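You operate a simulated robot arm through the tools that you are given. There is no shell and no other tool. Be economical: measure what you need, move in short steps, check, and stop when the job is done.

Carry out the task below with a simulated two-armed robot. There is one attempt and no reset: what you move stays moved.

TASK
Pick up the slim carton from the top of the work table with one hand, pass it to the other hand and put it on the top of the taped carton stack. Set down upright: slim carton.

It is judged by the outcome, as a careful person would: the job done as asked, and still so three seconds after it is handed in. It fails if anything else is knocked over, pushed out of place, dropped, spilled or broken.

THE ROBOT
Two 7-joint arms with two-finger parallel grippers on one trunk, on a base that drives. Base frame: it is fixed to the floor where the robot stands at the start and does not move with it; the origin is under the middle of the robot, x ahead of it, y to its left, z up; the surface under the hand at the start is at about z = 800. Units: mm, degrees, N and s.
The left shoulder is at the start at [50, 168, 1157], the right one opposite. With the tool pointing down near the work surface each hand reaches from about 100 to 660 mm from the robot's upright axis, wherever it stands, measured 20 degrees to its own side. Places, roughly: top of the taped carton stack [-3600, 1400, 1100]. Payload 1.57 kg a hand.
Tool frame (each hand has its own): the origin (TCP) lies between the finger pads and is the grasp point; the fingertips stand 30 mm ahead of it; z points along the fingers, y is the line along which they close. Largest opening 80 mm; finger width 17, thickness 12; the body of the gripper, 40 by 82 mm, starts 80 mm behind the TCP.
Orientation is told as [roll, pitch, yaw] about the base's x, y, z axes, in that order, counted from this pose: with the fingers straight down and closing along the base's y, the tool's x points along the base's -x, its y along +y and its z along -z.

THE INTERFACE
- The arms move only by the tool nudge_tool. It takes "left_increments", "right_increments" or both (then of equal length, played together; a hand with none holds still); each is a list of rows, each a list of 7 numbers: the shift along the base's x, y, z in cm, then the turn, a rotation vector about the base's x, y, z in degrees, then the closure, from 0 (fully open) to 1 (shut). In form: [[x, y, z, ax, ay, az, fingers], ...]. A call has 1 to 12 rows; each row is the pose to reach, as a shift and turn from the pose commanded when the call began. Rows are played at 5 a second. More than 50 mm and 8.6 degrees between two rows, or a gripper value outside its range, and nothing of the call is played. Where a pose cannot be reached the arm comes as near as it can. A force on the tool above 40 N (or 10 N above the force at the start of the call, whichever is more), or a blocked arm, ends the call early, and 0.2 s more pass. Each finger travels about 45 mm/s and halts on what it meets, pressing with about 38 N; the grip force reading is that of the motor and also rises with nothing between the fingers. The clock runs only during rows and for 0.2 s after the last one: add rows that repeat a pose to give the fingers time. The reply holds the time, the measured pose of the TCP, the force on the tool along the base axes, the opening and the grip force, in the units named above and with some noise, with the torque about the TCP (base axes, N m) and any sound that the robot's microphone picked up, and new pictures: "show" is both (left out), scene, wrist or none (wrist: the cameras of the hands that moved).
- Cameras (640 x 400 px; columns grow to the right, rows downward): "scene" is now at [124.9, -30.7, 1362.4]; the picture's right is [-0.43, -0.90, 0.00], its down [-0.53, 0.25, -0.81] and it looks along [0.73, -0.35, -0.59] (base axes); focal length 248 px, centre (320, 200). "left" rides on the left gripper at [72, 7, -122] in its tool frame; the picture's right is [-0.09, 1.00, 0.00], its down [-0.84, -0.08, -0.54] and it looks along [-0.54, -0.05, 0.84] (tool axes); focal length 238 px, centre (320, 200). "right" rides on the right gripper at [72, -7, -122] in its tool frame; the picture's right is [0.09, 1.00, 0.00], its down [-0.84, 0.08, -0.54] and it looks along [-0.54, 0.05, 0.84] (tool axes); focal length 238 px, centre (320, 200). There is no depth. A picture from a camera that has moved, and an enlarged one, comes with that camera's place and axes in the base frame and with its lens. The place of the scene camera against the robot may be out by one fixed shift of up to 12 mm in any direction.
- move_column(by): slides the trunk up (or, below 0, down) by that many mm; the arms and the scene camera ride with it, the base frame stays. It gives what a move gives, with no picture.
- roll_base(legs): drives the robot by 1 to 6 legs, each [ahead, left, turn to the left] in mm, mm and degrees, along the robot's own axes; the way and the turn of a leg run together, so that a leg with both is an arc; at most 1500 mm and 180 degrees a leg. The arms and the cameras ride along, it lands a little off, and it stops where it bumps. It gives what a move gives, and a new picture of the scene camera.
- turn_head(pan, tilt): turns the head with the scene camera to pan (to the left, within 80 degrees either way) and tilt (down, from -29 to 69), counted from straight ahead of the robot. It gives what a move gives, and a new picture of the scene camera.
- inspect(camera, box): a new picture of the part [left, top, right, bottom] of that camera's present view, enlarged. It takes no simulated time.
- sign_off(): hands the job in; it is judged then, once.

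Work in short steps. Places have to be worked out from the pictures, the camera data and where the tool is seen: move nearer, look again, correct. Check each grasp and each placing, and mend what went wrong. You have 120 turns and 260 pictures in all, those below and enlarged ones among them. Open the grippers and draw the arms clear of the work before you hand the job in, unless the task says otherwise; then end with one line.

The tools are called after ">>>" as a command line: name --argument value ..., lists and objects as JSON in quotes. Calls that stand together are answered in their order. nudge_tool: Moves the arms, as the interface text tells. Its arguments: {"type":"object","properties":{"left_increments":{"type":"array"},"right_increments":{"type":"array"},"show":{"type":"string","enum":["both","scene","wrist","none"]}},"required":[]} The other tools are called the same way: move_column (by) slides the trunk up or down; roll_base (legs) drives the base; turn_head (pan, tilt) turns the head that bears the scene camera; inspect (camera, box) takes an enlarged picture of a part of a camera's view; sign_off () hands the job in.

At the start:

```text
clock: 0.0
left_position: [411.9, 6.3, 1114.1]
left_tool_rot: [0.0, 0.0, 0.1]
left_force: [-0.8, 0.2, 0.2]
left_wrist_torque: [-0.02, 0.01, 0.0]
left_width: 80.0
left_finger_force: 0.1
right_position: [412.0, -319.7, 1115.8]
right_tool_rot: [-0.1, 0.0, -0.1]
right_force: [0.3, 0.4, -0.6]
right_wrist_torque: [0.02, 0.04, -0.01]
right_width: 80.0
right_finger_force: 0.1
trunk travel left (down, up): [-325.0, 118.0]
robot x, y, heading: [1.3, -0.1, -0.1]
head pan, tilt: [-25.5, 36.1]
```

scene: 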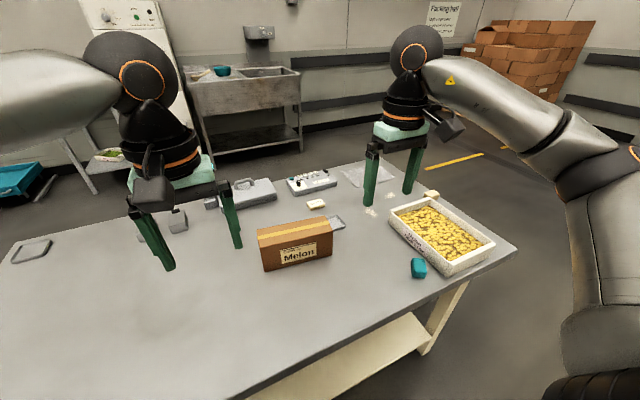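
right: 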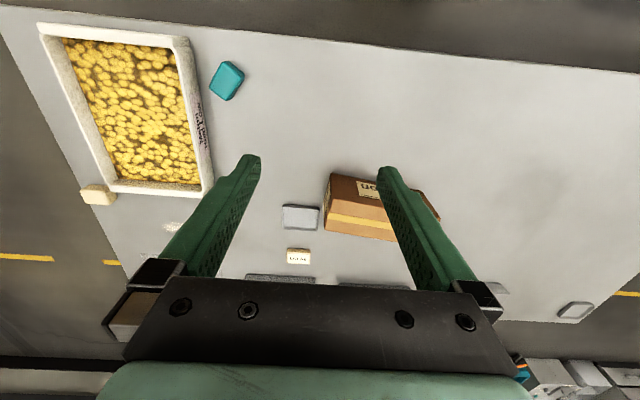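
left: 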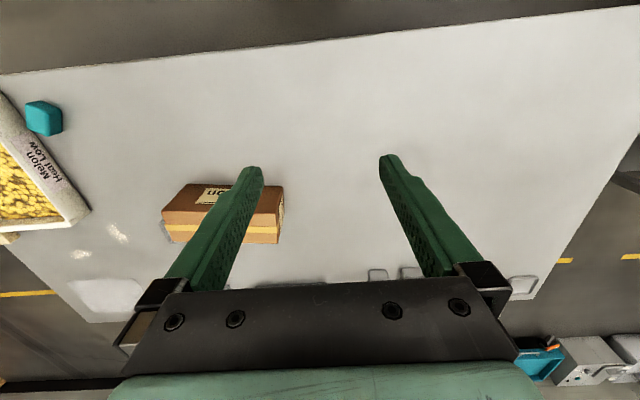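

I see the "Melon" slim carton at mid-table; I'll enlarge it to measure it.

>>> inspect --camera "scene" --box '[220, 190, 380, 290]'

>>> inspect --camera "left" --box '[120, 150, 320, 275]'

```text
4.00 times, centred on (300, 240) of scene
camera zoom: at [124.9, -30.7, 1362.4], right [-0.43, -0.9, 0.0], down [-0.53, 0.25, -0.81], along [0.73, -0.35, -0.59], focal length 994 px, centre (400, 40)
```

zoom: 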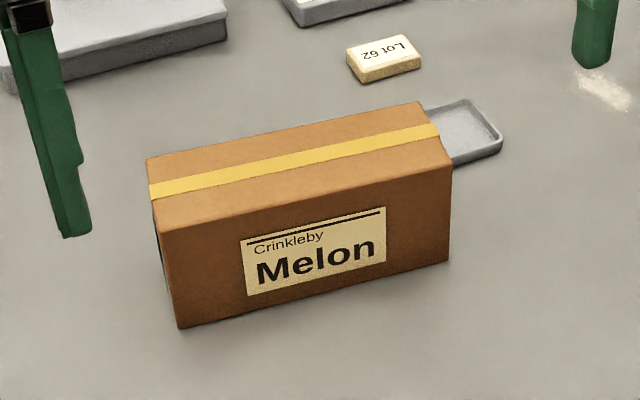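

```text
3.20 times, centred on (220, 212) of left
camera zoom: at [339.1, 13.0, 1235.6], right [0.09, 1.0, 0.0], down [0.84, -0.08, 0.54], along [0.54, -0.05, -0.84], focal length 763 px, centre (640, 160)
```

zoom: 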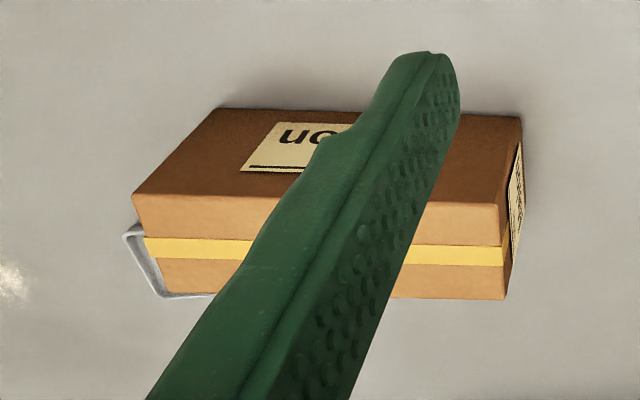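

The carton is about 195×72×93 mm, centred near (605,-187) with its long side about 8° off the y axis, and it stands upright. I'll turn the right hand to close across the 72 mm width and hover it over the right half.

>>> nudge_tool --right_increments '[[1.9, 0.8, -0.8, 0, 0, 8.2, 0], [3.8, 1.6, -1.6, 0, 0, 16.4, 0], [5.7, 2.4, -2.4, 0, 0, 24.6, 0], [7.6, 3.2, -3.2, 0, 0, 32.8, 0], [9.5, 4.0, -4.0, 0, 0, 41, 0], [11.4, 4.8, -4.8, 0, 0, 49.2, 0], [13.3, 5.6, -5.6, 0, 0, 57.4, 0], [15.2, 6.4, -6.4, 0, 0, 65.6, 0], [17.1, 7.2, -7.2, 0, 0, 73.8, 0], [19.0, 8.0, -8, 0, 0, 82, 0], [19.0, 8.0, -8, 0, 0, 82, 0]]'

```text
clock: 2.4
left_position: [412.8, 5.9, 1115.2]
left_tool_rot: [0.1, -0.1, 0.0]
left_force: [-0.1, 0.8, -0.4]
left_wrist_torque: [0.0, 0.01, -0.02]
left_width: 80.1
left_finger_force: 0.1
right_position: [345.9, -122.1, 1066.2]
right_tool_rot: [-0.3, 0.1, 78.4]
right_force: [-0.5, 0.9, 0.7]
right_wrist_torque: [-0.01, 0.01, -0.01]
right_width: 80.0
right_finger_force: 0.1
right hand out of reach, approached as far as the arm can: row 4, 5, 6, 7, 8, 9, 10, 11
trunk travel left (down, up): [-325.0, 118.0]
robot x, y, heading: [3.5, -2.3, -0.0]
head pan, tilt: [-25.5, 36.1]
camera scene: at [125.2, -30.9, 1362.3], right [-0.43, -0.9, 0.0], down [-0.53, 0.25, -0.81], along [0.73, -0.35, -0.59], focal length 248 px, centre (320, 200)
camera right: at [336.8, -193.6, 1189.5], right [-0.99, 0.11, -0.01], down [0.09, 0.84, 0.54], along [0.06, 0.54, -0.84], focal length 238 px, centre (320, 200)
```

scene: 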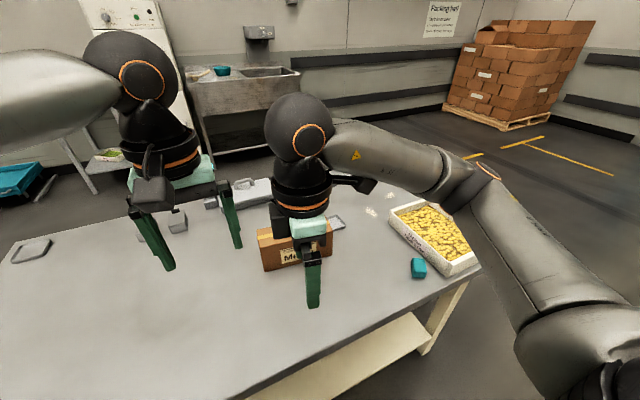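
right: 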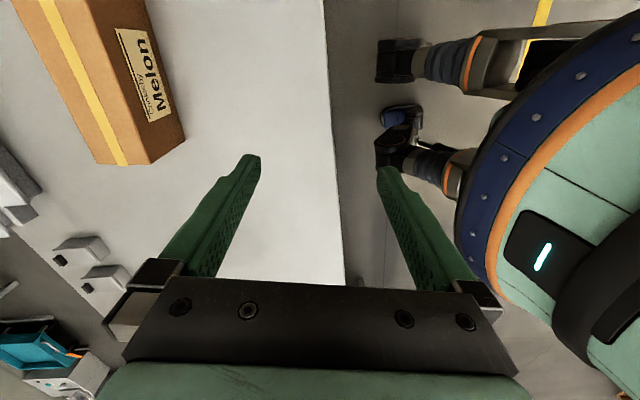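

The right hand stalls with positive yaw, so a joint limit is likely. I'll undo and test the opposite yaw.

>>> nudge_tool --right_increments '[[0.7, -2, 0.5, 0, 0, -7.8, 0], [1.3, -4, 1, 0, 0, -15.6, 0], [2, -6, 1.5, 0, 0, -23.4, 0], [2.6, -8, 2, 0, 0, -31.2, 0], [3.3, -10, 2.5, 0, 0, -39, 0], [4, -12, 3, 0, 0, -46.8, 0], [4.6, -14, 3.5, 0, 0, -54.6, 0], [5.3, -16, 4, 0, 0, -62.4, 0], [6, -18, 4.5, 0, 0, -70.2, 0], [6.6, -19.8, 5, 0, 0, -78, 0], [6.6, -19.8, 5, 0, 0, -78, 0]]' --show "none"

>>> nudge_tool --right_increments '[[1.5, 0, 0, 0, 0, -8.2, 0], [3, 0, 0, 0, 0, -16.4, 0], [4.5, 0, 0, 0, 0, -24.6, 0], [6, 0, 0, 0, 0, -32.8, 0], [7.5, 0, 0, 0, 0, -41, 0], [9, 0, 0, 0, 0, -49.2, 0], [10.5, 0, 0, 0, 0, -57.4, 0], [10.5, 0, 0, 0, 0, -65.6, 0], [10.5, 0, 0, 0, 0, -73.8, 0], [10.5, 0, 0, 0, 0, -82, 0], [10.5, 0, 0, 0, 0, -82, 0]]' --show "scene"

```text
clock: 4.8
left_position: [410.2, 7.0, 1114.2]
left_tool_rot: [0.1, 0.0, 0.0]
left_force: [0.6, 0.3, 0.8]
left_wrist_torque: [-0.04, 0.03, 0.01]
left_width: 79.8
left_finger_force: 0.0
right_position: [416.8, -315.1, 1107.5]
right_tool_rot: [-0.4, 0.1, 0.2]
right_force: [0.0, -0.3, -0.2]
right_wrist_torque: [0.01, -0.01, -0.02]
right_width: 79.9
right_finger_force: 0.0
trunk travel left (down, up): [-325.0, 118.0]
robot x, y, heading: [0.1, -0.8, -0.1]
head pan, tilt: [-25.5, 36.1]
```

```text
clock: 7.2
left_position: [410.3, 6.6, 1113.6]
left_tool_rot: [0.0, -0.1, 0.1]
left_force: [0.3, 0.2, -0.5]
left_wrist_torque: [-0.03, 0.0, 0.01]
left_width: 79.7
left_finger_force: 0.1
right_position: [521.8, -314.3, 1110.0]
right_tool_rot: [-0.4, 0.1, -81.8]
right_force: [0.6, 0.3, 0.2]
right_wrist_torque: [-0.01, 0.0, -0.01]
right_width: 80.0
right_finger_force: 0.0
trunk travel left (down, up): [-325.0, 118.0]
robot x, y, heading: [-0.8, 0.2, 0.1]
head pan, tilt: [-25.5, 36.1]
camera scene: at [125.0, -30.7, 1362.4], right [-0.43, -0.9, 0.0], down [-0.53, 0.25, -0.81], along [0.73, -0.35, -0.59], focal length 248 px, centre (320, 200)
```

scene: 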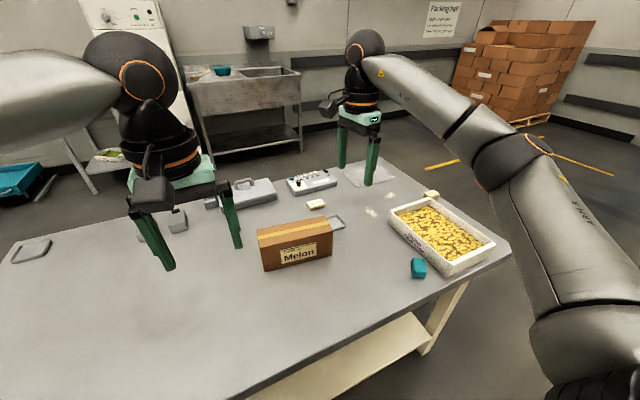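

Negative yaw works well. I'll finish it to -98° and lean the hand 30° to the right, so that the left hand has room later, hovering up-right of the carton.

>>> nudge_tool --right_increments '[[3.4, 0.5, -2, 0, 0, -8.2, 0], [6.8, 1, -4, 0, 0, -16.2, 0]]' --show "none"

>>> nudge_tool --right_increments '[[0, 0, -2, 7.4, -1.05, 0, 0], [0, 0, -4, 14.8, -2.1, 0, 0], [0, 0, -6.5, 22.2, -3.15, 0, 0], [0, 0, -9, 29.7, -4.2, 0, 0], [0, 0, -9, 29.7, -4.2, 0, 0]]'

```text
clock: 7.8
left_position: [411.0, 7.3, 1114.5]
left_tool_rot: [0.0, 0.0, 0.1]
left_force: [0.2, -0.8, -0.2]
left_wrist_torque: [0.01, -0.01, 0.0]
left_width: 79.9
left_finger_force: 0.0
right_position: [591.9, -304.9, 1067.3]
right_tool_rot: [-0.4, 0.1, -98.0]
right_force: [-0.7, -0.1, 0.7]
right_wrist_torque: [0.01, 0.04, -0.01]
right_width: 79.9
right_finger_force: 0.0
trunk travel left (down, up): [-325.0, 118.0]
robot x, y, heading: [0.0, 0.5, -0.0]
head pan, tilt: [-25.5, 36.1]
```

```text
clock: 9.0
left_position: [410.4, 6.2, 1114.8]
left_tool_rot: [0.0, 0.0, 0.1]
left_force: [-0.6, 0.6, 1.1]
left_wrist_torque: [0.02, -0.01, 0.0]
left_width: 79.8
left_finger_force: 0.0
right_position: [592.2, -303.3, 977.4]
right_tool_rot: [-0.1, 30.2, -97.8]
right_force: [-0.2, -0.1, 0.7]
right_wrist_torque: [0.01, 0.03, -0.01]
right_width: 80.1
right_finger_force: 0.0
trunk travel left (down, up): [-325.0, 118.0]
robot x, y, heading: [-0.0, 0.6, 0.1]
head pan, tilt: [-25.5, 36.1]
camera scene: at [124.8, -30.6, 1362.4], right [-0.43, -0.9, 0.0], down [-0.53, 0.25, -0.81], along [0.73, -0.35, -0.59], focal length 248 px, centre (320, 200)
camera right: at [586.1, -301.1, 1119.6], right [1.0, -0.05, 0.04], down [-0.06, -1.0, 0.05], along [0.04, -0.05, -1.0], focal length 238 px, centre (320, 200)
```

scene: 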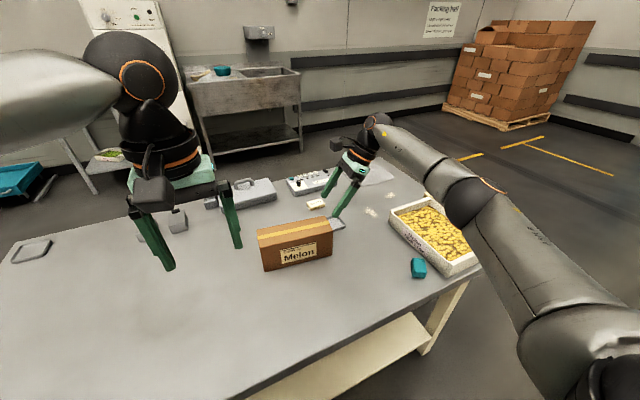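
right: 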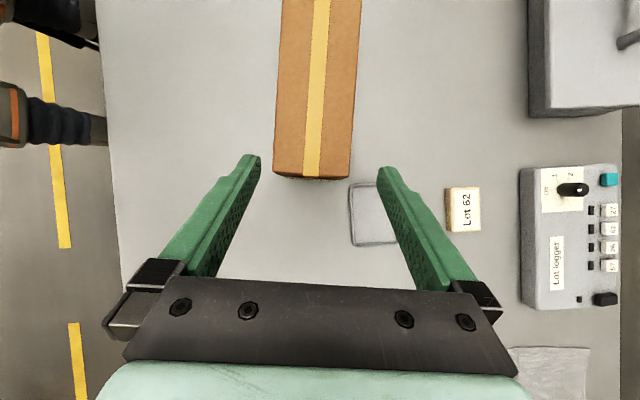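

The wrist camera shows the box axis at about 6.6° and its end centre near (588,-290). I'll shift about 5 mm, correct the yaw by 1° and come halfway down along the approach.

>>> nudge_tool --right_increments '[[-0.53, 0.36, 0, 0, 0, 1.1, 0], [-0.37, 1.73, -2.38, 0, 0, 1.1, 0], [-0.21, 3.09, -4.76, 0, 0, 1.1, 0], [-0.21, 3.09, -4.76, 0, 0, 1.1, 0]]' --show "wrist"

```text
clock: 10.0
left_position: [410.0, 6.3, 1114.9]
left_tool_rot: [-0.1, 0.0, 0.1]
left_force: [-0.6, -0.1, 0.0]
left_wrist_torque: [0.04, 0.01, -0.03]
left_width: 80.0
left_finger_force: 0.1
right_position: [590.1, -273.2, 930.4]
right_tool_rot: [-0.2, 30.0, -96.7]
right_force: [-0.2, 0.1, 0.1]
right_wrist_torque: [0.0, 0.0, -0.01]
right_width: 80.2
right_finger_force: 0.0
trunk travel left (down, up): [-325.0, 118.0]
robot x, y, heading: [0.3, -2.8, 0.1]
head pan, tilt: [-25.5, 36.1]
camera right: at [583.9, -270.3, 1071.9], right [1.0, -0.04, 0.04], down [-0.04, -1.0, 0.05], along [0.04, -0.05, -1.0], focal length 238 px, centre (320, 200)
```

right: 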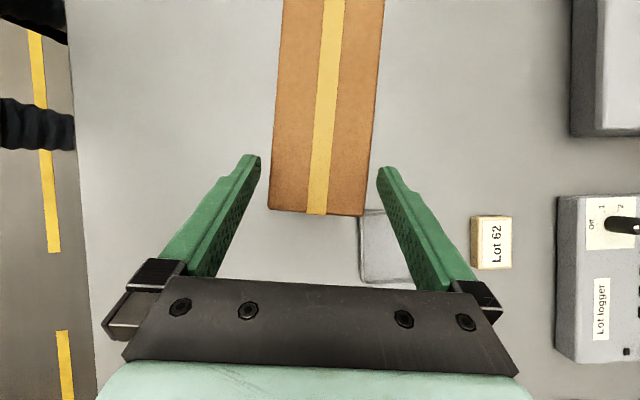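

The fingers straddle the box nearly evenly, with about 7 mm each side. I'll descend along the approach line to mid-height.

>>> nudge_tool --right_increments '[[0.14, 1.18, -2.06, 0, 0, 0, 0], [0.28, 2.36, -4.12, 0, 0, 0, 0], [0.42, 3.54, -6.18, 0, 0, 0, 0], [0.55, 4.72, -8.2, 0, 0, 0, 0], [0.55, 4.72, -8.2, 0, 0, 0, 0]]'

```text
clock: 11.2
left_position: [410.7, 6.3, 1113.4]
left_tool_rot: [0.0, 0.0, 0.1]
left_force: [0.4, -0.4, -0.1]
left_wrist_torque: [0.01, 0.01, 0.01]
left_width: 79.9
left_finger_force: 0.0
right_position: [593.7, -225.2, 848.4]
right_tool_rot: [-0.4, 30.1, -96.8]
right_force: [-0.2, 0.5, 0.4]
right_wrist_torque: [-0.01, 0.01, -0.03]
right_width: 80.2
right_finger_force: 0.0
trunk travel left (down, up): [-325.0, 118.0]
robot x, y, heading: [-0.4, 0.8, -0.2]
head pan, tilt: [-25.5, 36.1]
camera scene: at [124.9, -30.8, 1362.4], right [-0.43, -0.9, 0.0], down [-0.53, 0.25, -0.81], along [0.73, -0.35, -0.59], focal length 248 px, centre (320, 200)
camera right: at [588.1, -222.5, 989.8], right [1.0, -0.04, 0.04], down [-0.04, -1.0, 0.05], along [0.04, -0.05, -1.0], focal length 238 px, centre (320, 200)
```

scene: 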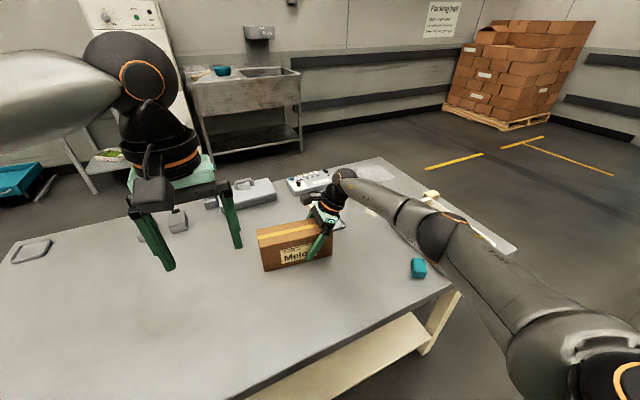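
right: 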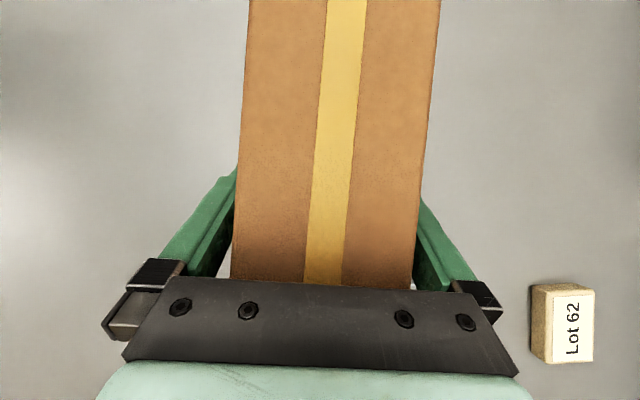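

The box is between the fingers with no contact force. I'll close the gripper.

>>> nudge_tool --right_increments '[[0, 0, 0, 0, 0, 0, 0.3], [0, 0, 0, 0, 0, 0, 1], [0, 0, 0, 0, 0, 0, 1], [0, 0, 0, 0, 0, 0, 1]]' --show "none"

>>> nudge_tool --right_increments '[[0, 0, 1, 0, 0, 0, 1], [0, 0, 3, 0, 0, 0, 1], [0, 0, 3, 0, 0, 0, 1]]'

```text
clock: 12.2
left_position: [410.6, 6.5, 1114.8]
left_tool_rot: [0.0, 0.0, 0.1]
left_force: [0.0, 0.8, 0.5]
left_wrist_torque: [0.0, 0.0, 0.02]
left_width: 79.9
left_finger_force: 0.0
right_position: [594.7, -225.5, 848.4]
right_tool_rot: [-0.4, 30.1, -96.7]
right_force: [2.4, -0.6, -0.2]
right_wrist_torque: [0.01, -0.16, -0.07]
right_width: 71.9
right_finger_force: 38.2
trunk travel left (down, up): [-325.0, 118.0]
robot x, y, heading: [-0.1, -0.6, 0.1]
head pan, tilt: [-25.5, 36.1]
```

```text
clock: 13.0
left_position: [411.8, 5.8, 1113.8]
left_tool_rot: [0.0, 0.0, 0.1]
left_force: [0.4, 0.1, -1.0]
left_wrist_torque: [0.02, -0.04, 0.01]
left_width: 79.8
left_finger_force: 0.0
right_position: [593.9, -225.7, 879.2]
right_tool_rot: [-0.4, 30.1, -96.8]
right_force: [-0.6, -0.1, -3.7]
right_wrist_torque: [-0.15, 0.03, 0.0]
right_width: 72.1
right_finger_force: 38.0
trunk travel left (down, up): [-325.0, 118.0]
robot x, y, heading: [3.7, 0.0, 0.2]
head pan, tilt: [-25.5, 36.1]
camera scene: at [125.4, -30.9, 1362.3], right [-0.43, -0.9, 0.0], down [-0.53, 0.25, -0.81], along [0.73, -0.35, -0.59], focal length 248 px, centre (320, 200)
camera right: at [588.3, -223.2, 1020.6], right [1.0, -0.04, 0.04], down [-0.04, -1.0, 0.05], along [0.04, -0.05, -1.0], focal length 238 px, centre (320, 200)
```

scene: 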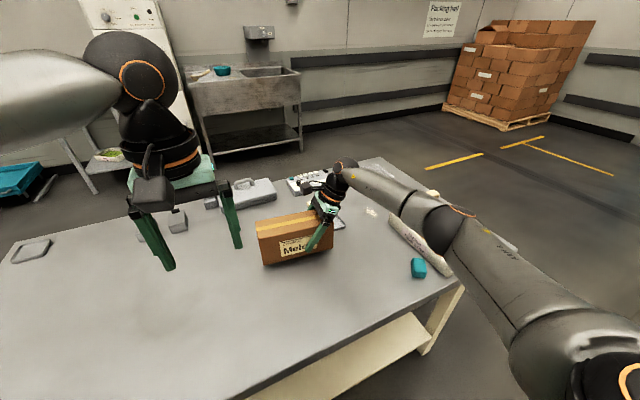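
right: 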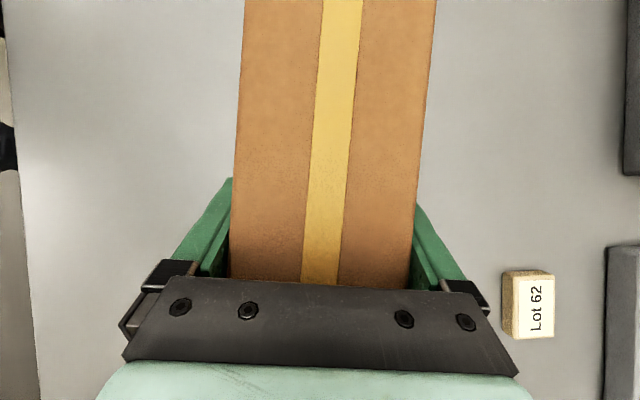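

The grip is solid at 72 mm wide and about 0.38 kg. I'll lift the carton clear while swinging the left hand out to the mirrored orientation.

>>> nudge_tool --left_increments '[[0.7, 2.2, 0.2, 0, 0, 8.3, 0], [1.4, 4.4, 0.4, 0, 0, 16.6, 0], [2.1, 6.6, 0.6, 0, 0, 24.9, 0], [2.8, 8.8, 0.8, 0, 0, 33.2, 0], [3.5, 11, 1, 0, 0, 41.5, 0], [4.2, 13.2, 1.2, 0, 0, 49.8, 0], [4.9, 15.4, 1.4, 0, 0, 58.1, 0], [5.6, 17.6, 1.6, 0, 0, 66.4, 0], [6.3, 19.8, 1.8, 0, 0, 74.7, 0], [7, 22, 2, 0, 0, 83, 0], [7, 22, 2, 0, 0, 83, 0]]' --right_increments '[[0, 0, 2, 0, 0, 0, 1], [0, 0, 4, 0, 0, 0, 1], [0, 0, 6, 0, 0, 0, 1], [0, 0, 8, 0, 0, 0, 1], [0, 0, 10, 0, 0, 0, 1], [0, 0, 12, 0, 0, 0, 1], [0, 0, 14, 0, 0, 0, 1], [0, 0, 14, 0, 0, 0, 1], [0, 0, 14, 0, 0, 0, 1], [0, 0, 14, 0, 0, 0, 1], [0, 0, 14, 0, 0, 0, 1]]' --show "scene"

```text
clock: 15.4
left_position: [481.7, 226.1, 1133.7]
left_tool_rot: [0.1, 0.0, 83.2]
left_force: [-0.7, 0.4, 0.6]
left_wrist_torque: [-0.02, -0.01, -0.01]
left_width: 80.1
left_finger_force: 0.0
right_position: [592.0, -227.3, 1017.2]
right_tool_rot: [-0.4, 30.1, -96.7]
right_force: [0.4, 0.5, -4.6]
right_wrist_torque: [-0.13, 0.04, 0.03]
right_width: 71.7
right_finger_force: 38.1
trunk travel left (down, up): [-325.0, 118.0]
robot x, y, heading: [0.8, 0.4, 0.2]
head pan, tilt: [-25.5, 36.1]
camera scene: at [125.3, -31.0, 1362.3], right [-0.43, -0.9, 0.0], down [-0.53, 0.25, -0.81], along [0.73, -0.35, -0.59], focal length 248 px, centre (320, 200)
```

scene: 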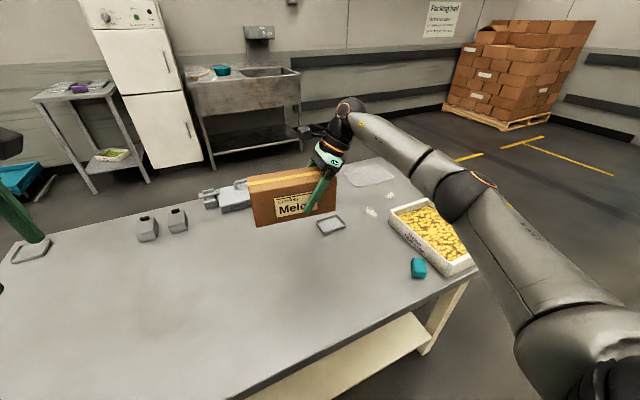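

I'll bring the carton in front of the robot and lean the left hand 30° to its own side.

>>> nudge_tool --left_increments '[[0.6, -2.4, 0.4, -7.45, 0.87, 0, 0], [1.2, -4.8, 0.8, -14.9, 1.75, 0, 0], [1.8, -7.2, 1.2, -22.35, 2.6, 0, 0], [2.4, -9.6, 1.6, -29.8, 3.5, 0, 0], [2.4, -9.6, 1.6, -29.8, 3.5, 0, 0], [2.4, -9.6, 1.6, -29.8, 3.5, 0, 0]]' --right_increments '[[-1.8, 2.7, 0, 0, 0, 0, 1], [-3.6, 5.4, 0, 0, 0, 0, 1], [-5.4, 8.1, 0, 0, 0, 0, 1], [-7.2, 10.8, 0, 0, 0, 0, 1], [-9.2, 13.7, 0, 0, 0, 0, 1], [-9.2, 13.7, 0, 0, 0, 0, 1]]' --show "none"

>>> turn_head --pan 0 --tilt 36

>>> inspect --camera "left" --box '[0, 0, 640, 400]'

```text
clock: 16.8
left_position: [505.9, 128.6, 1152.2]
left_tool_rot: [-0.1, 30.1, 83.0]
left_force: [0.2, -0.3, -0.4]
left_wrist_torque: [-0.01, -0.01, -0.04]
left_width: 79.8
left_finger_force: 0.0
right_position: [501.4, -89.7, 1017.4]
right_tool_rot: [-0.3, 30.2, -96.8]
right_force: [-0.1, 0.7, -3.8]
right_wrist_torque: [-0.13, 0.01, 0.01]
right_width: 72.0
right_finger_force: 37.8
trunk travel left (down, up): [-325.0, 118.0]
robot x, y, heading: [-0.3, 0.4, 0.1]
head pan, tilt: [-25.5, 36.1]
```

```text
clock: 17.7
left_position: [505.3, 130.4, 1150.6]
left_tool_rot: [-0.1, 30.0, 83.0]
left_force: [0.1, -0.6, 0.2]
left_wrist_torque: [-0.02, -0.02, 0.0]
left_width: 79.8
left_finger_force: 0.1
right_position: [502.4, -89.6, 1017.5]
right_tool_rot: [-0.3, 30.1, -96.7]
right_force: [-0.5, 0.5, -5.0]
right_wrist_torque: [-0.14, 0.07, 0.01]
right_width: 72.0
right_finger_force: 38.0
trunk travel left (down, up): [-325.0, 118.0]
robot x, y, heading: [-0.0, 1.8, -0.2]
head pan, tilt: [0.0, 36.0]
camera scene: at [133.9, 6.8, 1362.5], right [0.0, -1.0, 0.0], down [-0.59, 0.0, -0.81], along [0.81, 0.0, -0.59], focal length 248 px, centre (320, 200)
```

scene: 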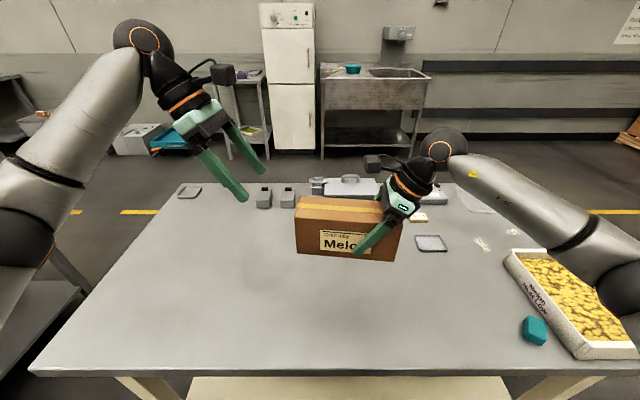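

```text
1.00 times, centred on (320, 200) of left (not enlarged: the box is as wide or as high as the picture)
camera zoom: at [498.4, 129.9, 1291.9], right [-0.98, 0.2, -0.05], down [0.2, 0.98, 0.05], along [0.06, 0.04, -1.0], focal length 238 px, centre (320, 200)
```

zoom: 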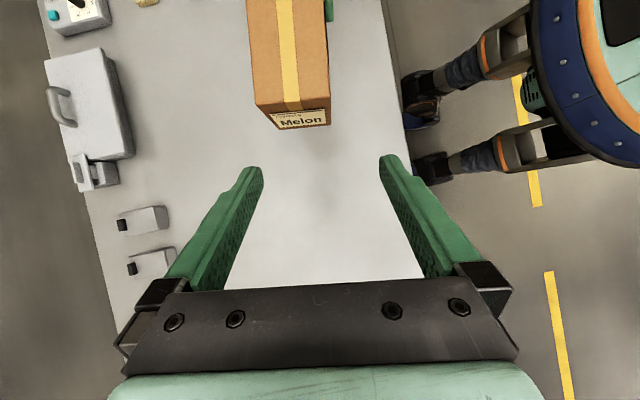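

The geometry agrees: the free end of the carton is near (517,45). I'll bring the left hand to just above the free half along its tilted approach.

>>> nudge_tool --left_increments '[[0.7, -3.3, -0.2, 0, 0, 0, 0], [1.4, -6.5, -0.4, 0, 0, 0, 0], [1.25, -8, -2.8, 0, 0, 0, 0], [1.1, -9.25, -5.1, 0, 0, 0, 0], [1.1, -9.25, -5.1, 0, 0, 0, 0]]' --show "both"

```text
clock: 18.9
left_position: [514.9, 36.6, 1097.8]
left_tool_rot: [-0.1, 30.0, 82.9]
left_force: [0.3, 0.1, 0.0]
left_wrist_torque: [0.01, -0.02, 0.01]
left_width: 80.0
left_finger_force: 0.0
right_position: [500.5, -89.7, 1017.5]
right_tool_rot: [-0.3, 30.2, -96.7]
right_force: [-0.3, 0.5, -4.6]
right_wrist_torque: [-0.16, 0.01, -0.01]
right_width: 71.9
right_finger_force: 37.5
trunk travel left (down, up): [-325.0, 118.0]
robot x, y, heading: [3.6, 5.8, -0.0]
head pan, tilt: [0.0, 36.0]
camera scene: at [133.8, 6.9, 1362.5], right [0.0, -1.0, 0.0], down [-0.59, 0.0, -0.81], along [0.81, 0.0, -0.59], focal length 248 px, centre (320, 200)
camera left: at [507.8, 36.6, 1238.4], right [-0.98, 0.2, -0.05], down [0.2, 0.98, 0.05], along [0.06, 0.04, -1.0], focal length 238 px, centre (320, 200)
```

scene: 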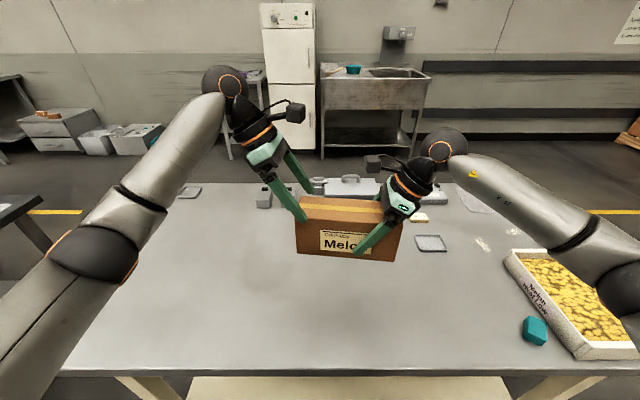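
left: 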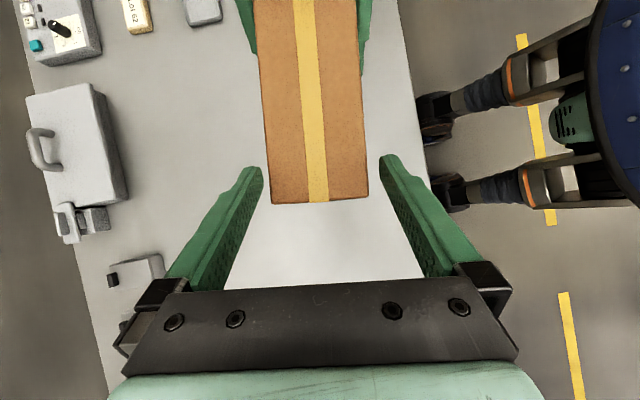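

The box sits about 3 mm towards +x of the finger midline. I'll correct that and descend onto the carton.

>>> nudge_tool --left_increments '[[0.3, 0, 0, 0, 0, 0, 0], [0.16, -1.18, -2.0, 0, 0, 0, 0], [0.02, -2.36, -4.0, 0, 0, 0, 0], [-0.12, -3.54, -6.0, 0, 0, 0, 0], [-0.26, -4.72, -8.0, 0, 0, 0, 0], [-0.26, -4.72, -8.0, 0, 0, 0, 0]]' --show "both"

```text
clock: 20.3
left_position: [513.4, -7.6, 1021.3]
left_tool_rot: [-0.3, 30.0, 83.0]
left_force: [-0.2, -0.6, 0.3]
left_wrist_torque: [-0.01, -0.02, 0.02]
left_width: 79.9
left_finger_force: 0.2
right_position: [501.9, -88.5, 1017.8]
right_tool_rot: [-0.3, 30.1, -96.7]
right_force: [-0.3, 0.3, -3.9]
right_wrist_torque: [-0.13, 0.04, 0.01]
right_width: 71.8
right_finger_force: 38.1
trunk travel left (down, up): [-325.0, 118.0]
robot x, y, heading: [-0.4, -0.7, 0.0]
head pan, tilt: [0.0, 36.0]
camera scene: at [133.8, 6.9, 1362.5], right [0.0, -1.0, 0.0], down [-0.59, 0.0, -0.81], along [0.81, 0.0, -0.59], focal length 248 px, centre (320, 200)
camera left: at [506.1, -10.0, 1161.2], right [-0.98, 0.2, -0.05], down [0.2, 0.98, 0.05], along [0.06, 0.04, -1.0], focal length 238 px, centre (320, 200)
```

scene: 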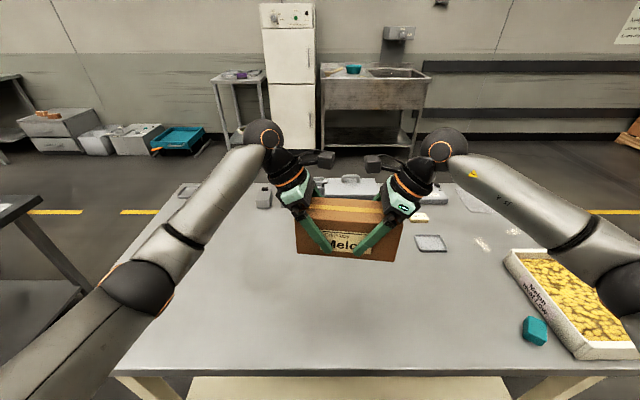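
left: 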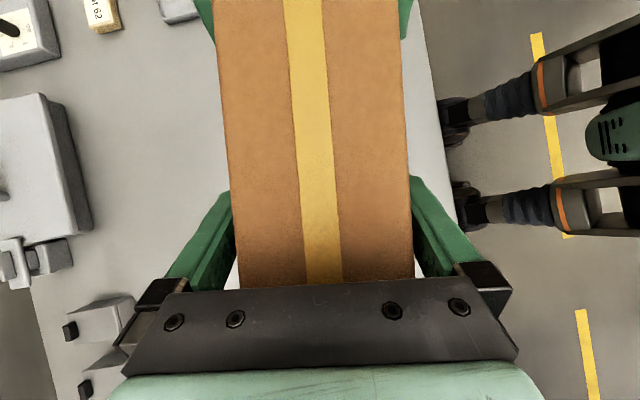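

Clean fit. I'll close the left hand now and hold a moment with both hands.

>>> nudge_tool --left_increments '[[0, 0, 0, 0, 0, 0, 0.3], [0, 0, 0, 0, 0, 0, 1], [0, 0, 0, 0, 0, 0, 1], [0, 0, 0, 0, 0, 0, 1]]' --show "none"

```text
clock: 21.3
left_position: [511.6, -9.7, 1020.5]
left_tool_rot: [0.0, 29.9, 83.0]
left_force: [-9.2, 0.9, 2.3]
left_wrist_torque: [0.04, 0.99, -0.29]
left_width: 71.8
left_finger_force: 38.2
right_position: [502.3, -89.3, 1016.8]
right_tool_rot: [0.0, 30.1, -96.7]
right_force: [9.7, -0.8, -6.2]
right_wrist_torque: [-0.3, -0.98, -0.47]
right_width: 71.8
right_finger_force: 37.9
trunk travel left (down, up): [-325.0, 118.0]
robot x, y, heading: [1.7, 2.7, 0.1]
head pan, tilt: [0.0, 36.0]
```

Both hands grip it. I'll open the right gripper, then check.

>>> nudge_tool --right_increments '[[0, 0, 0, 0, 0, 0, 0.5], [0, 0, 0, 0, 0, 0, 0], [0, 0, 0, 0, 0, 0, 0], [0, 0, 0, 0, 0, 0, 0]]' --show "both"

```text
clock: 22.3
left_position: [513.8, -9.7, 1020.9]
left_tool_rot: [-0.2, 30.0, 83.2]
left_force: [0.1, 0.1, 0.5]
left_wrist_torque: [0.19, 0.02, 0.0]
left_width: 72.0
left_finger_force: 37.8
right_position: [500.9, -88.4, 1017.3]
right_tool_rot: [-0.3, 30.1, -96.7]
right_force: [0.7, -0.6, 0.1]
right_wrist_torque: [0.02, 0.04, 0.01]
right_width: 80.0
right_finger_force: 0.0
trunk travel left (down, up): [-325.0, 118.0]
robot x, y, heading: [1.4, -0.3, 0.1]
head pan, tilt: [0.0, 36.0]
camera scene: at [133.9, 6.9, 1362.5], right [0.0, -1.0, 0.0], down [-0.59, 0.0, -0.81], along [0.81, 0.0, -0.59], focal length 248 px, centre (320, 200)
camera right: at [495.3, -86.8, 1159.4], right [1.0, -0.03, 0.04], down [-0.04, -1.0, 0.05], along [0.04, -0.05, -1.0], focal length 238 px, centre (320, 200)
```

scene: 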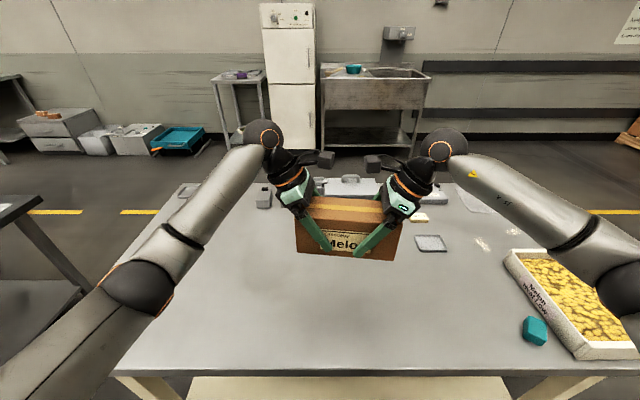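
right: 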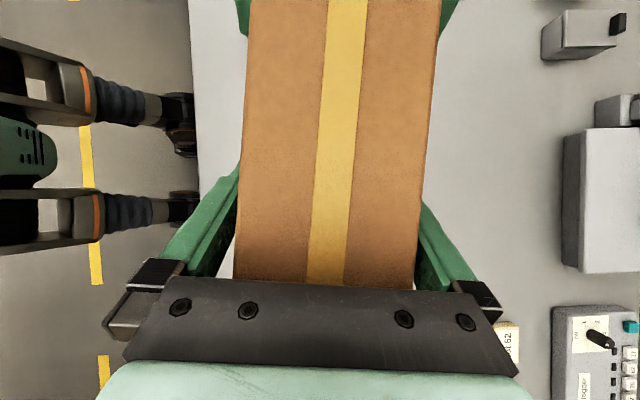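

The left hand now carries it (torque is consistent with the weight). I'll back the right hand out along its approach axis.

>>> nudge_tool --right_increments '[[-0.12, -1.0, 1.73, 0, 0, 0, 0], [-0.35, -2.98, 5.2, 0, 0, 0, 0], [-0.58, -4.97, 8.66, 0, 0, 0, 0], [-0.8, -6.95, 12.1, 0, 0, 0, 0], [-0.8, -11, 13, 0, 0, 0, 0], [-0.8, -15, 13, 0, 0, 0, 0], [-0.8, -15, 13, 0, 0, 0, 0]]' --show "scene"

```text
clock: 23.9
left_position: [513.9, -10.7, 1020.3]
left_tool_rot: [-0.1, 29.9, 83.1]
left_force: [-0.2, -0.2, -0.4]
left_wrist_torque: [0.19, -0.02, 0.02]
left_width: 71.8
left_finger_force: 38.3
right_position: [494.7, -240.2, 1146.9]
right_tool_rot: [-0.2, 30.1, -96.7]
right_force: [-0.3, 0.7, 0.2]
right_wrist_torque: [0.0, -0.03, 0.0]
right_width: 80.2
right_finger_force: 0.0
trunk travel left (down, up): [-325.0, 118.0]
robot x, y, heading: [-2.8, -0.9, -0.1]
head pan, tilt: [0.0, 36.0]
camera scene: at [133.9, 7.1, 1362.5], right [0.0, -1.0, 0.0], down [-0.59, 0.0, -0.81], along [0.81, 0.0, -0.59], focal length 248 px, centre (320, 200)
```

scene: 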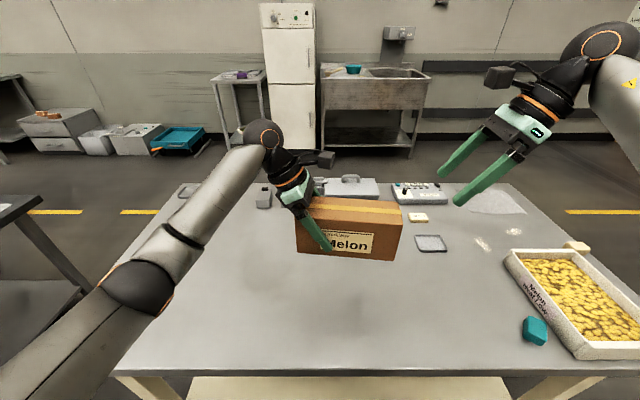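

The carton is level in the left hand and the handover is done. Before driving, I'll tuck both hands nearer the body and look to the left and right.

>>> nudge_tool --left_increments '[[-2, 1, 1.5, 0, 0, 0, 1], [-4, 2, 3, 0, 0, 0, 1], [-6, 3, 4.5, 0, 0, 0, 1], [-8, 4, 6, 0, 0, 0, 1], [-8, 4, 6, 0, 0, 0, 1]]' --right_increments '[[-2, -2, 0, 0, 0, 0, 0], [-4, -3, 0, 0, 0, 0, 0], [-6, -4, 0, 0, 0, 0, 0], [-8, -5, 0, 0, 0, 0, 0], [-10, -5, 0, 0, 0, 0, 0]]' --show "none"

>>> turn_head --pan 80 --tilt 20

>>> turn_head --pan -80 --tilt 20

```text
clock: 25.1
left_position: [431.1, 29.9, 1080.9]
left_tool_rot: [0.0, 30.0, 83.1]
left_force: [-0.5, -0.8, -4.5]
left_wrist_torque: [0.15, -0.03, 0.0]
left_width: 72.1
left_finger_force: 38.1
right_position: [394.4, -289.3, 1148.5]
right_tool_rot: [-0.3, 30.1, -96.7]
right_force: [0.6, 1.0, 0.2]
right_wrist_torque: [0.0, -0.02, -0.05]
right_width: 80.2
right_finger_force: 0.0
trunk travel left (down, up): [-325.0, 118.0]
robot x, y, heading: [-0.5, -0.5, -0.3]
head pan, tilt: [0.0, 36.0]
```

```text
clock: 26.6
left_position: [432.2, 31.3, 1079.7]
left_tool_rot: [0.0, 30.0, 83.1]
left_force: [-0.3, 0.2, -4.5]
left_wrist_torque: [0.18, -0.03, 0.0]
left_width: 71.8
left_finger_force: 37.8
right_position: [394.9, -290.0, 1147.6]
right_tool_rot: [-0.3, 30.1, -96.7]
right_force: [-0.8, -0.2, -0.4]
right_wrist_torque: [0.0, 0.03, 0.01]
right_width: 80.1
right_finger_force: 0.1
trunk travel left (down, up): [-325.0, 118.0]
robot x, y, heading: [1.1, 2.3, 0.0]
head pan, tilt: [80.0, 20.0]
camera scene: at [62.5, 98.6, 1387.9], right [0.98, -0.17, 0.0], down [-0.06, -0.34, -0.94], along [0.16, 0.93, -0.34], focal length 248 px, centre (320, 200)
```

scene: 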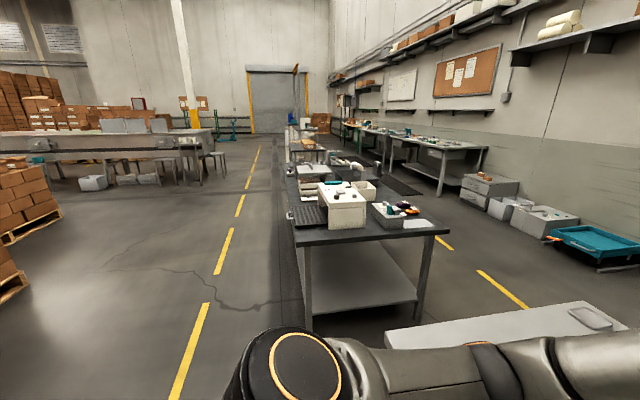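

```text
clock: 29.1
left_position: [431.6, 30.9, 1079.9]
left_tool_rot: [-0.1, 30.1, 83.1]
left_force: [0.3, -0.3, -3.8]
left_wrist_torque: [0.18, -0.02, 0.02]
left_width: 71.8
left_finger_force: 37.6
right_position: [393.8, -288.8, 1148.2]
right_tool_rot: [-0.3, 30.1, -96.7]
right_force: [0.1, 0.6, -0.1]
right_wrist_torque: [0.01, 0.03, 0.0]
right_width: 80.1
right_finger_force: 0.1
trunk travel left (down, up): [-325.0, 118.0]
robot x, y, heading: [3.2, 2.1, 0.0]
head pan, tilt: [-80.0, 20.0]
camera scene: at [62.5, -84.8, 1387.9], right [-0.98, -0.17, 0.0], down [-0.06, 0.34, -0.94], along [0.16, -0.93, -0.34], focal length 248 px, centre (320, 200)
```

scene: 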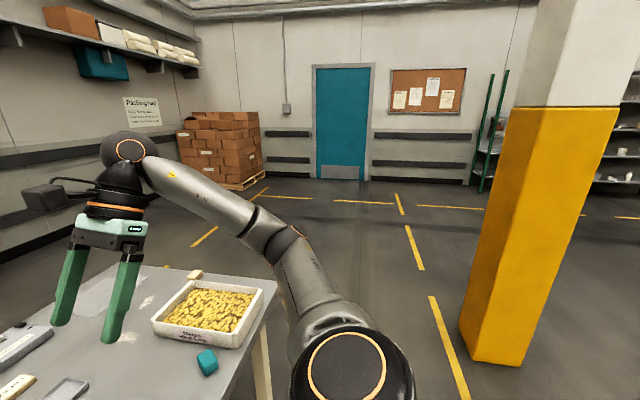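

The way behind looks like an open aisle. I'll back off from the table and then turn left towards the stack.

>>> turn_head --pan 0 --tilt 15

>>> roll_base --legs '[[-400, 0, 0], [0, 0, 110]]'

```text
clock: 30.6
left_position: [431.9, 30.7, 1079.6]
left_tool_rot: [0.0, 30.0, 83.0]
left_force: [0.9, 0.4, -4.5]
left_wrist_torque: [0.23, -0.02, 0.0]
left_width: 71.9
left_finger_force: 37.9
right_position: [394.2, -289.9, 1148.4]
right_tool_rot: [-0.3, 30.1, -96.6]
right_force: [-0.3, 0.2, -0.1]
right_wrist_torque: [-0.01, 0.01, 0.01]
right_width: 79.9
right_finger_force: 0.1
trunk travel left (down, up): [-325.0, 118.0]
robot x, y, heading: [2.3, -0.2, 0.1]
head pan, tilt: [0.0, 15.0]
camera scene: at [139.7, 6.8, 1396.0], right [0.0, -1.0, 0.0], down [-0.26, 0.0, -0.97], along [0.97, 0.0, -0.26], focal length 248 px, centre (320, 200)
```

scene: 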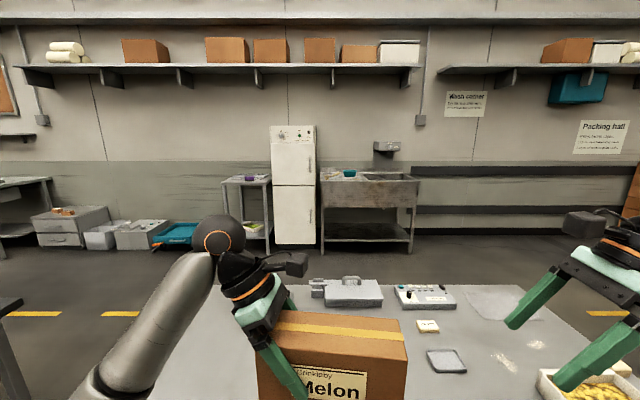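

```text
clock: 37.6
left_position: [-548.3, 402.7, 1080.2]
left_tool_rot: [-0.2, 30.1, -169.0]
left_force: [0.4, 0.5, -3.9]
left_wrist_torque: [-0.04, 0.16, -0.01]
left_width: 72.1
left_finger_force: 38.1
right_position: [-231.7, 464.5, 1149.2]
right_tool_rot: [-0.4, 30.1, 11.1]
right_force: [0.1, 0.2, -0.3]
right_wrist_torque: [0.0, 0.02, -0.02]
right_width: 80.3
right_finger_force: 0.1
trunk travel left (down, up): [-325.0, 118.0]
robot x, y, heading: [-383.9, 0.2, 107.9]
head pan, tilt: [0.0, 15.0]
camera scene: at [-421.5, 134.4, 1396.0], right [0.95, 0.31, 0.0], down [0.08, -0.25, -0.97], along [-0.3, 0.92, -0.26], focal length 248 px, centre (320, 200)
```

scene: 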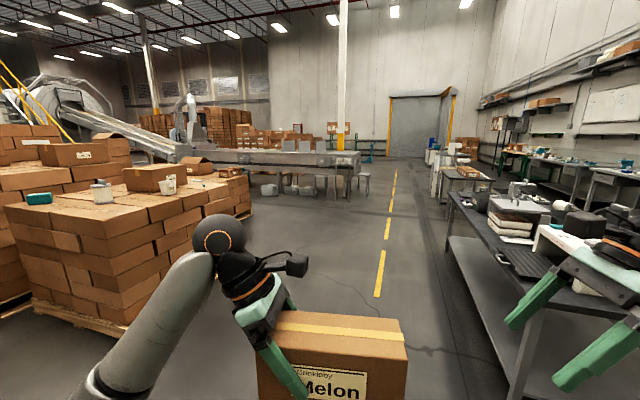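

The pallet stacks are to the left; I'll turn on towards the target at about 157°.

>>> roll_base --legs '[[0, 0, 47]]'

```text
clock: 40.1
left_position: [-791.2, 151.6, 1080.6]
left_tool_rot: [-0.2, 30.1, -121.5]
left_force: [0.4, -0.1, -3.4]
left_wrist_torque: [-0.15, 0.1, 0.02]
left_width: 71.8
left_finger_force: 38.0
right_position: [-625.8, 427.1, 1147.9]
right_tool_rot: [-0.3, 30.1, 58.7]
right_force: [1.0, -0.7, 0.8]
right_wrist_torque: [-0.05, -0.02, 0.0]
right_width: 79.9
right_finger_force: 0.0
trunk travel left (down, up): [-325.0, 118.0]
robot x, y, heading: [-385.6, -2.1, 155.5]
head pan, tilt: [0.0, 15.0]
camera scene: at [-502.1, 62.6, 1396.0], right [0.42, 0.91, 0.0], down [0.24, -0.11, -0.97], along [-0.88, 0.4, -0.26], focal length 248 px, centre (320, 200)
```

scene: 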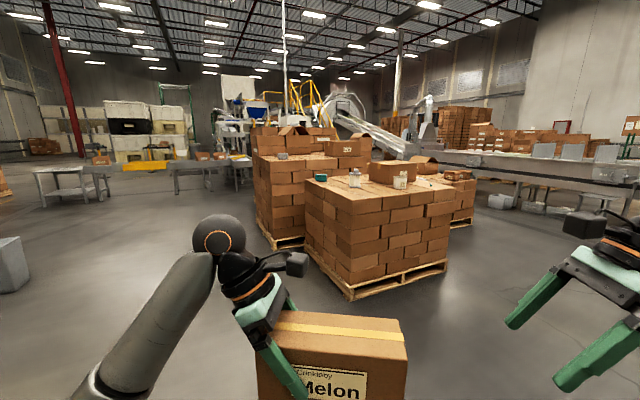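

The given place projects at about pixel (314,155), on the rear stack left of the near one. I'll enlarge that area.

>>> inspect --camera "scene" --box '[230, 110, 480, 310]'

>>> inspect --camera "scene" --box '[240, 120, 370, 200]'

```text
2.00 times, centred on (355, 210) of scene
camera zoom: at [-502.1, 62.6, 1396.0], right [0.42, 0.91, 0.0], down [0.24, -0.11, -0.97], along [-0.88, 0.4, -0.26], focal length 497 px, centre (250, 180)
```

zoom: 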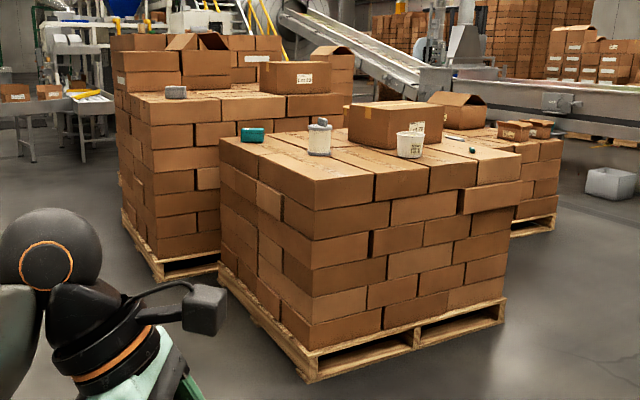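

```text
4.92 times, centred on (305, 160) of scene
camera zoom: at [-502.1, 62.6, 1396.0], right [0.42, 0.91, 0.0], down [0.24, -0.11, -0.97], along [-0.88, 0.4, -0.26], focal length 1223 px, centre (394, 397)
```

zoom: 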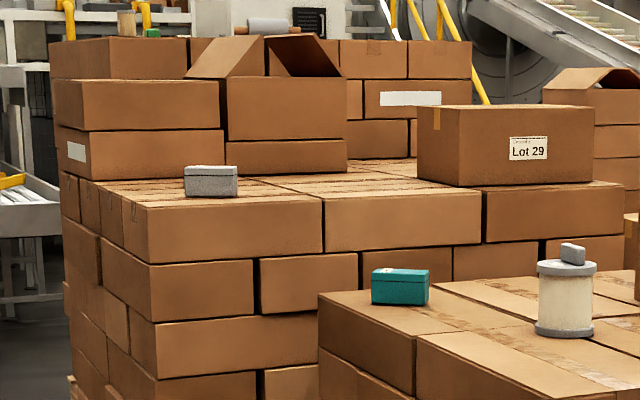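

The target surface is the rear stack's front tier: its top is at z≈1100, front face x≈-3200, and its left-front corner is near (-3246,705). The near stack blocks y>1000, so I'll raise the trunk and come in on its left side.

>>> move_column --by 116

>>> roll_base --legs '[[1024, 302, 0], [1024, 302, 0]]'

```text
clock: 41.6
left_position: [-793.2, 152.3, 1196.9]
left_tool_rot: [-0.1, 30.0, -121.5]
left_force: [0.3, -0.8, -2.9]
left_wrist_torque: [-0.15, 0.12, -0.01]
left_width: 72.0
left_finger_force: 38.6
right_position: [-624.6, 428.0, 1263.1]
right_tool_rot: [-0.2, 30.2, 58.7]
right_force: [-1.2, -0.8, -0.3]
right_wrist_torque: [0.01, 0.02, 0.01]
right_width: 80.1
right_finger_force: 0.1
trunk travel left (down, up): [-441.0, 2.0]
robot x, y, heading: [-384.9, 3.4, 155.6]
head pan, tilt: [0.0, 15.0]
```

```text
clock: 52.1
left_position: [-2905.9, 386.3, 1195.5]
left_tool_rot: [-0.1, 30.0, -119.7]
left_force: [0.3, 0.2, -4.8]
left_wrist_torque: [-0.14, 0.1, -0.01]
left_width: 72.0
left_finger_force: 38.0
right_position: [-2747.8, 667.6, 1264.3]
right_tool_rot: [-0.3, 30.1, 60.5]
right_force: [-0.2, -0.2, 0.2]
right_wrist_torque: [0.01, -0.03, -0.01]
right_width: 80.0
right_finger_force: 0.0
trunk travel left (down, up): [-441.0, 2.0]
robot x, y, heading: [-2493.7, 246.6, 157.3]
head pan, tilt: [0.0, 15.0]
camera scene: at [-2612.8, 306.5, 1512.0], right [0.39, 0.92, 0.0], down [0.24, -0.1, -0.97], along [-0.89, 0.37, -0.26], focal length 248 px, centre (320, 200)
```

scene: 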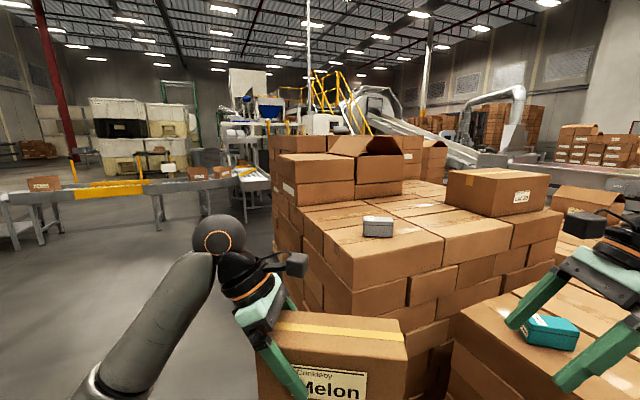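

Clear view of the top now. I'll enlarge it to map the free area and the obstacles.

>>> inspect --camera "scene" --box '[260, 120, 580, 320]'

```text
2.00 times, centred on (420, 220) of scene
camera zoom: at [-2612.8, 306.5, 1512.0], right [0.39, 0.92, 0.0], down [0.24, -0.1, -0.97], along [-0.89, 0.37, -0.26], focal length 497 px, centre (120, 160)
```

zoom: 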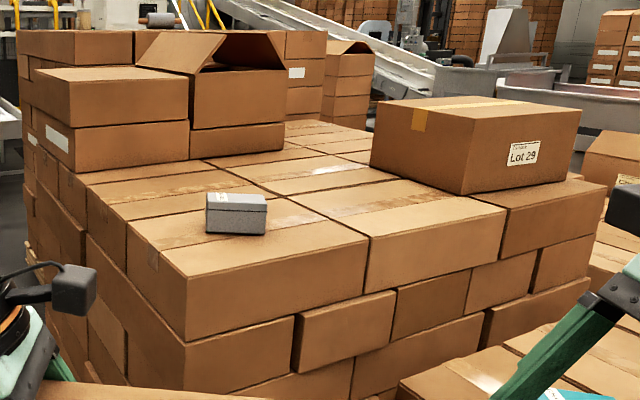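

Free strip: x from -3500 to -3930 and y above 705, between the grey box (about -3370..-3480) and the upper tier. I'll drive to the stack's left side and turn to face it (heading ≈97°).

>>> roll_base --legs '[[847, 622, 0], [0, 0, -60.3]]'

```text
clock: 60.7
left_position: [-3600.2, 424.5, 1196.4]
left_tool_rot: [-0.2, 30.0, -179.4]
left_force: [-0.4, -0.4, -4.5]
left_wrist_torque: [0.02, 0.18, 0.03]
left_width: 71.7
left_finger_force: 37.4
right_position: [-3276.8, 429.3, 1264.1]
right_tool_rot: [-0.3, 30.1, 0.8]
right_force: [0.0, 1.5, -0.2]
right_wrist_torque: [-0.02, 0.03, 0.01]
right_width: 80.1
right_finger_force: 0.1
trunk travel left (down, up): [-441.0, 2.0]
robot x, y, heading: [-3511.6, 0.7, 97.5]
head pan, tilt: [0.0, 15.0]
camera scene: at [-3524.5, 140.0, 1512.0], right [0.99, 0.13, 0.0], down [0.03, -0.26, -0.97], along [-0.13, 0.96, -0.26], focal length 248 px, centre (320, 200)
```

scene: 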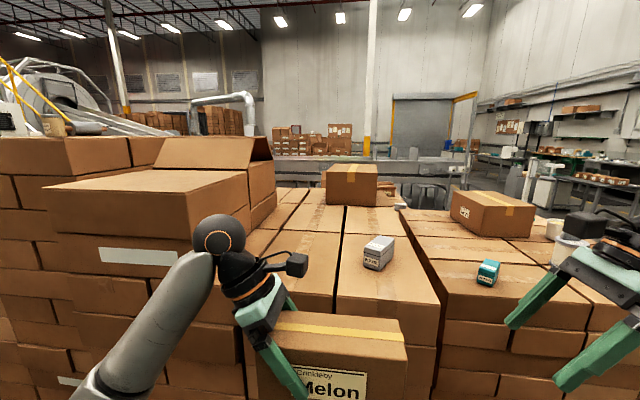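

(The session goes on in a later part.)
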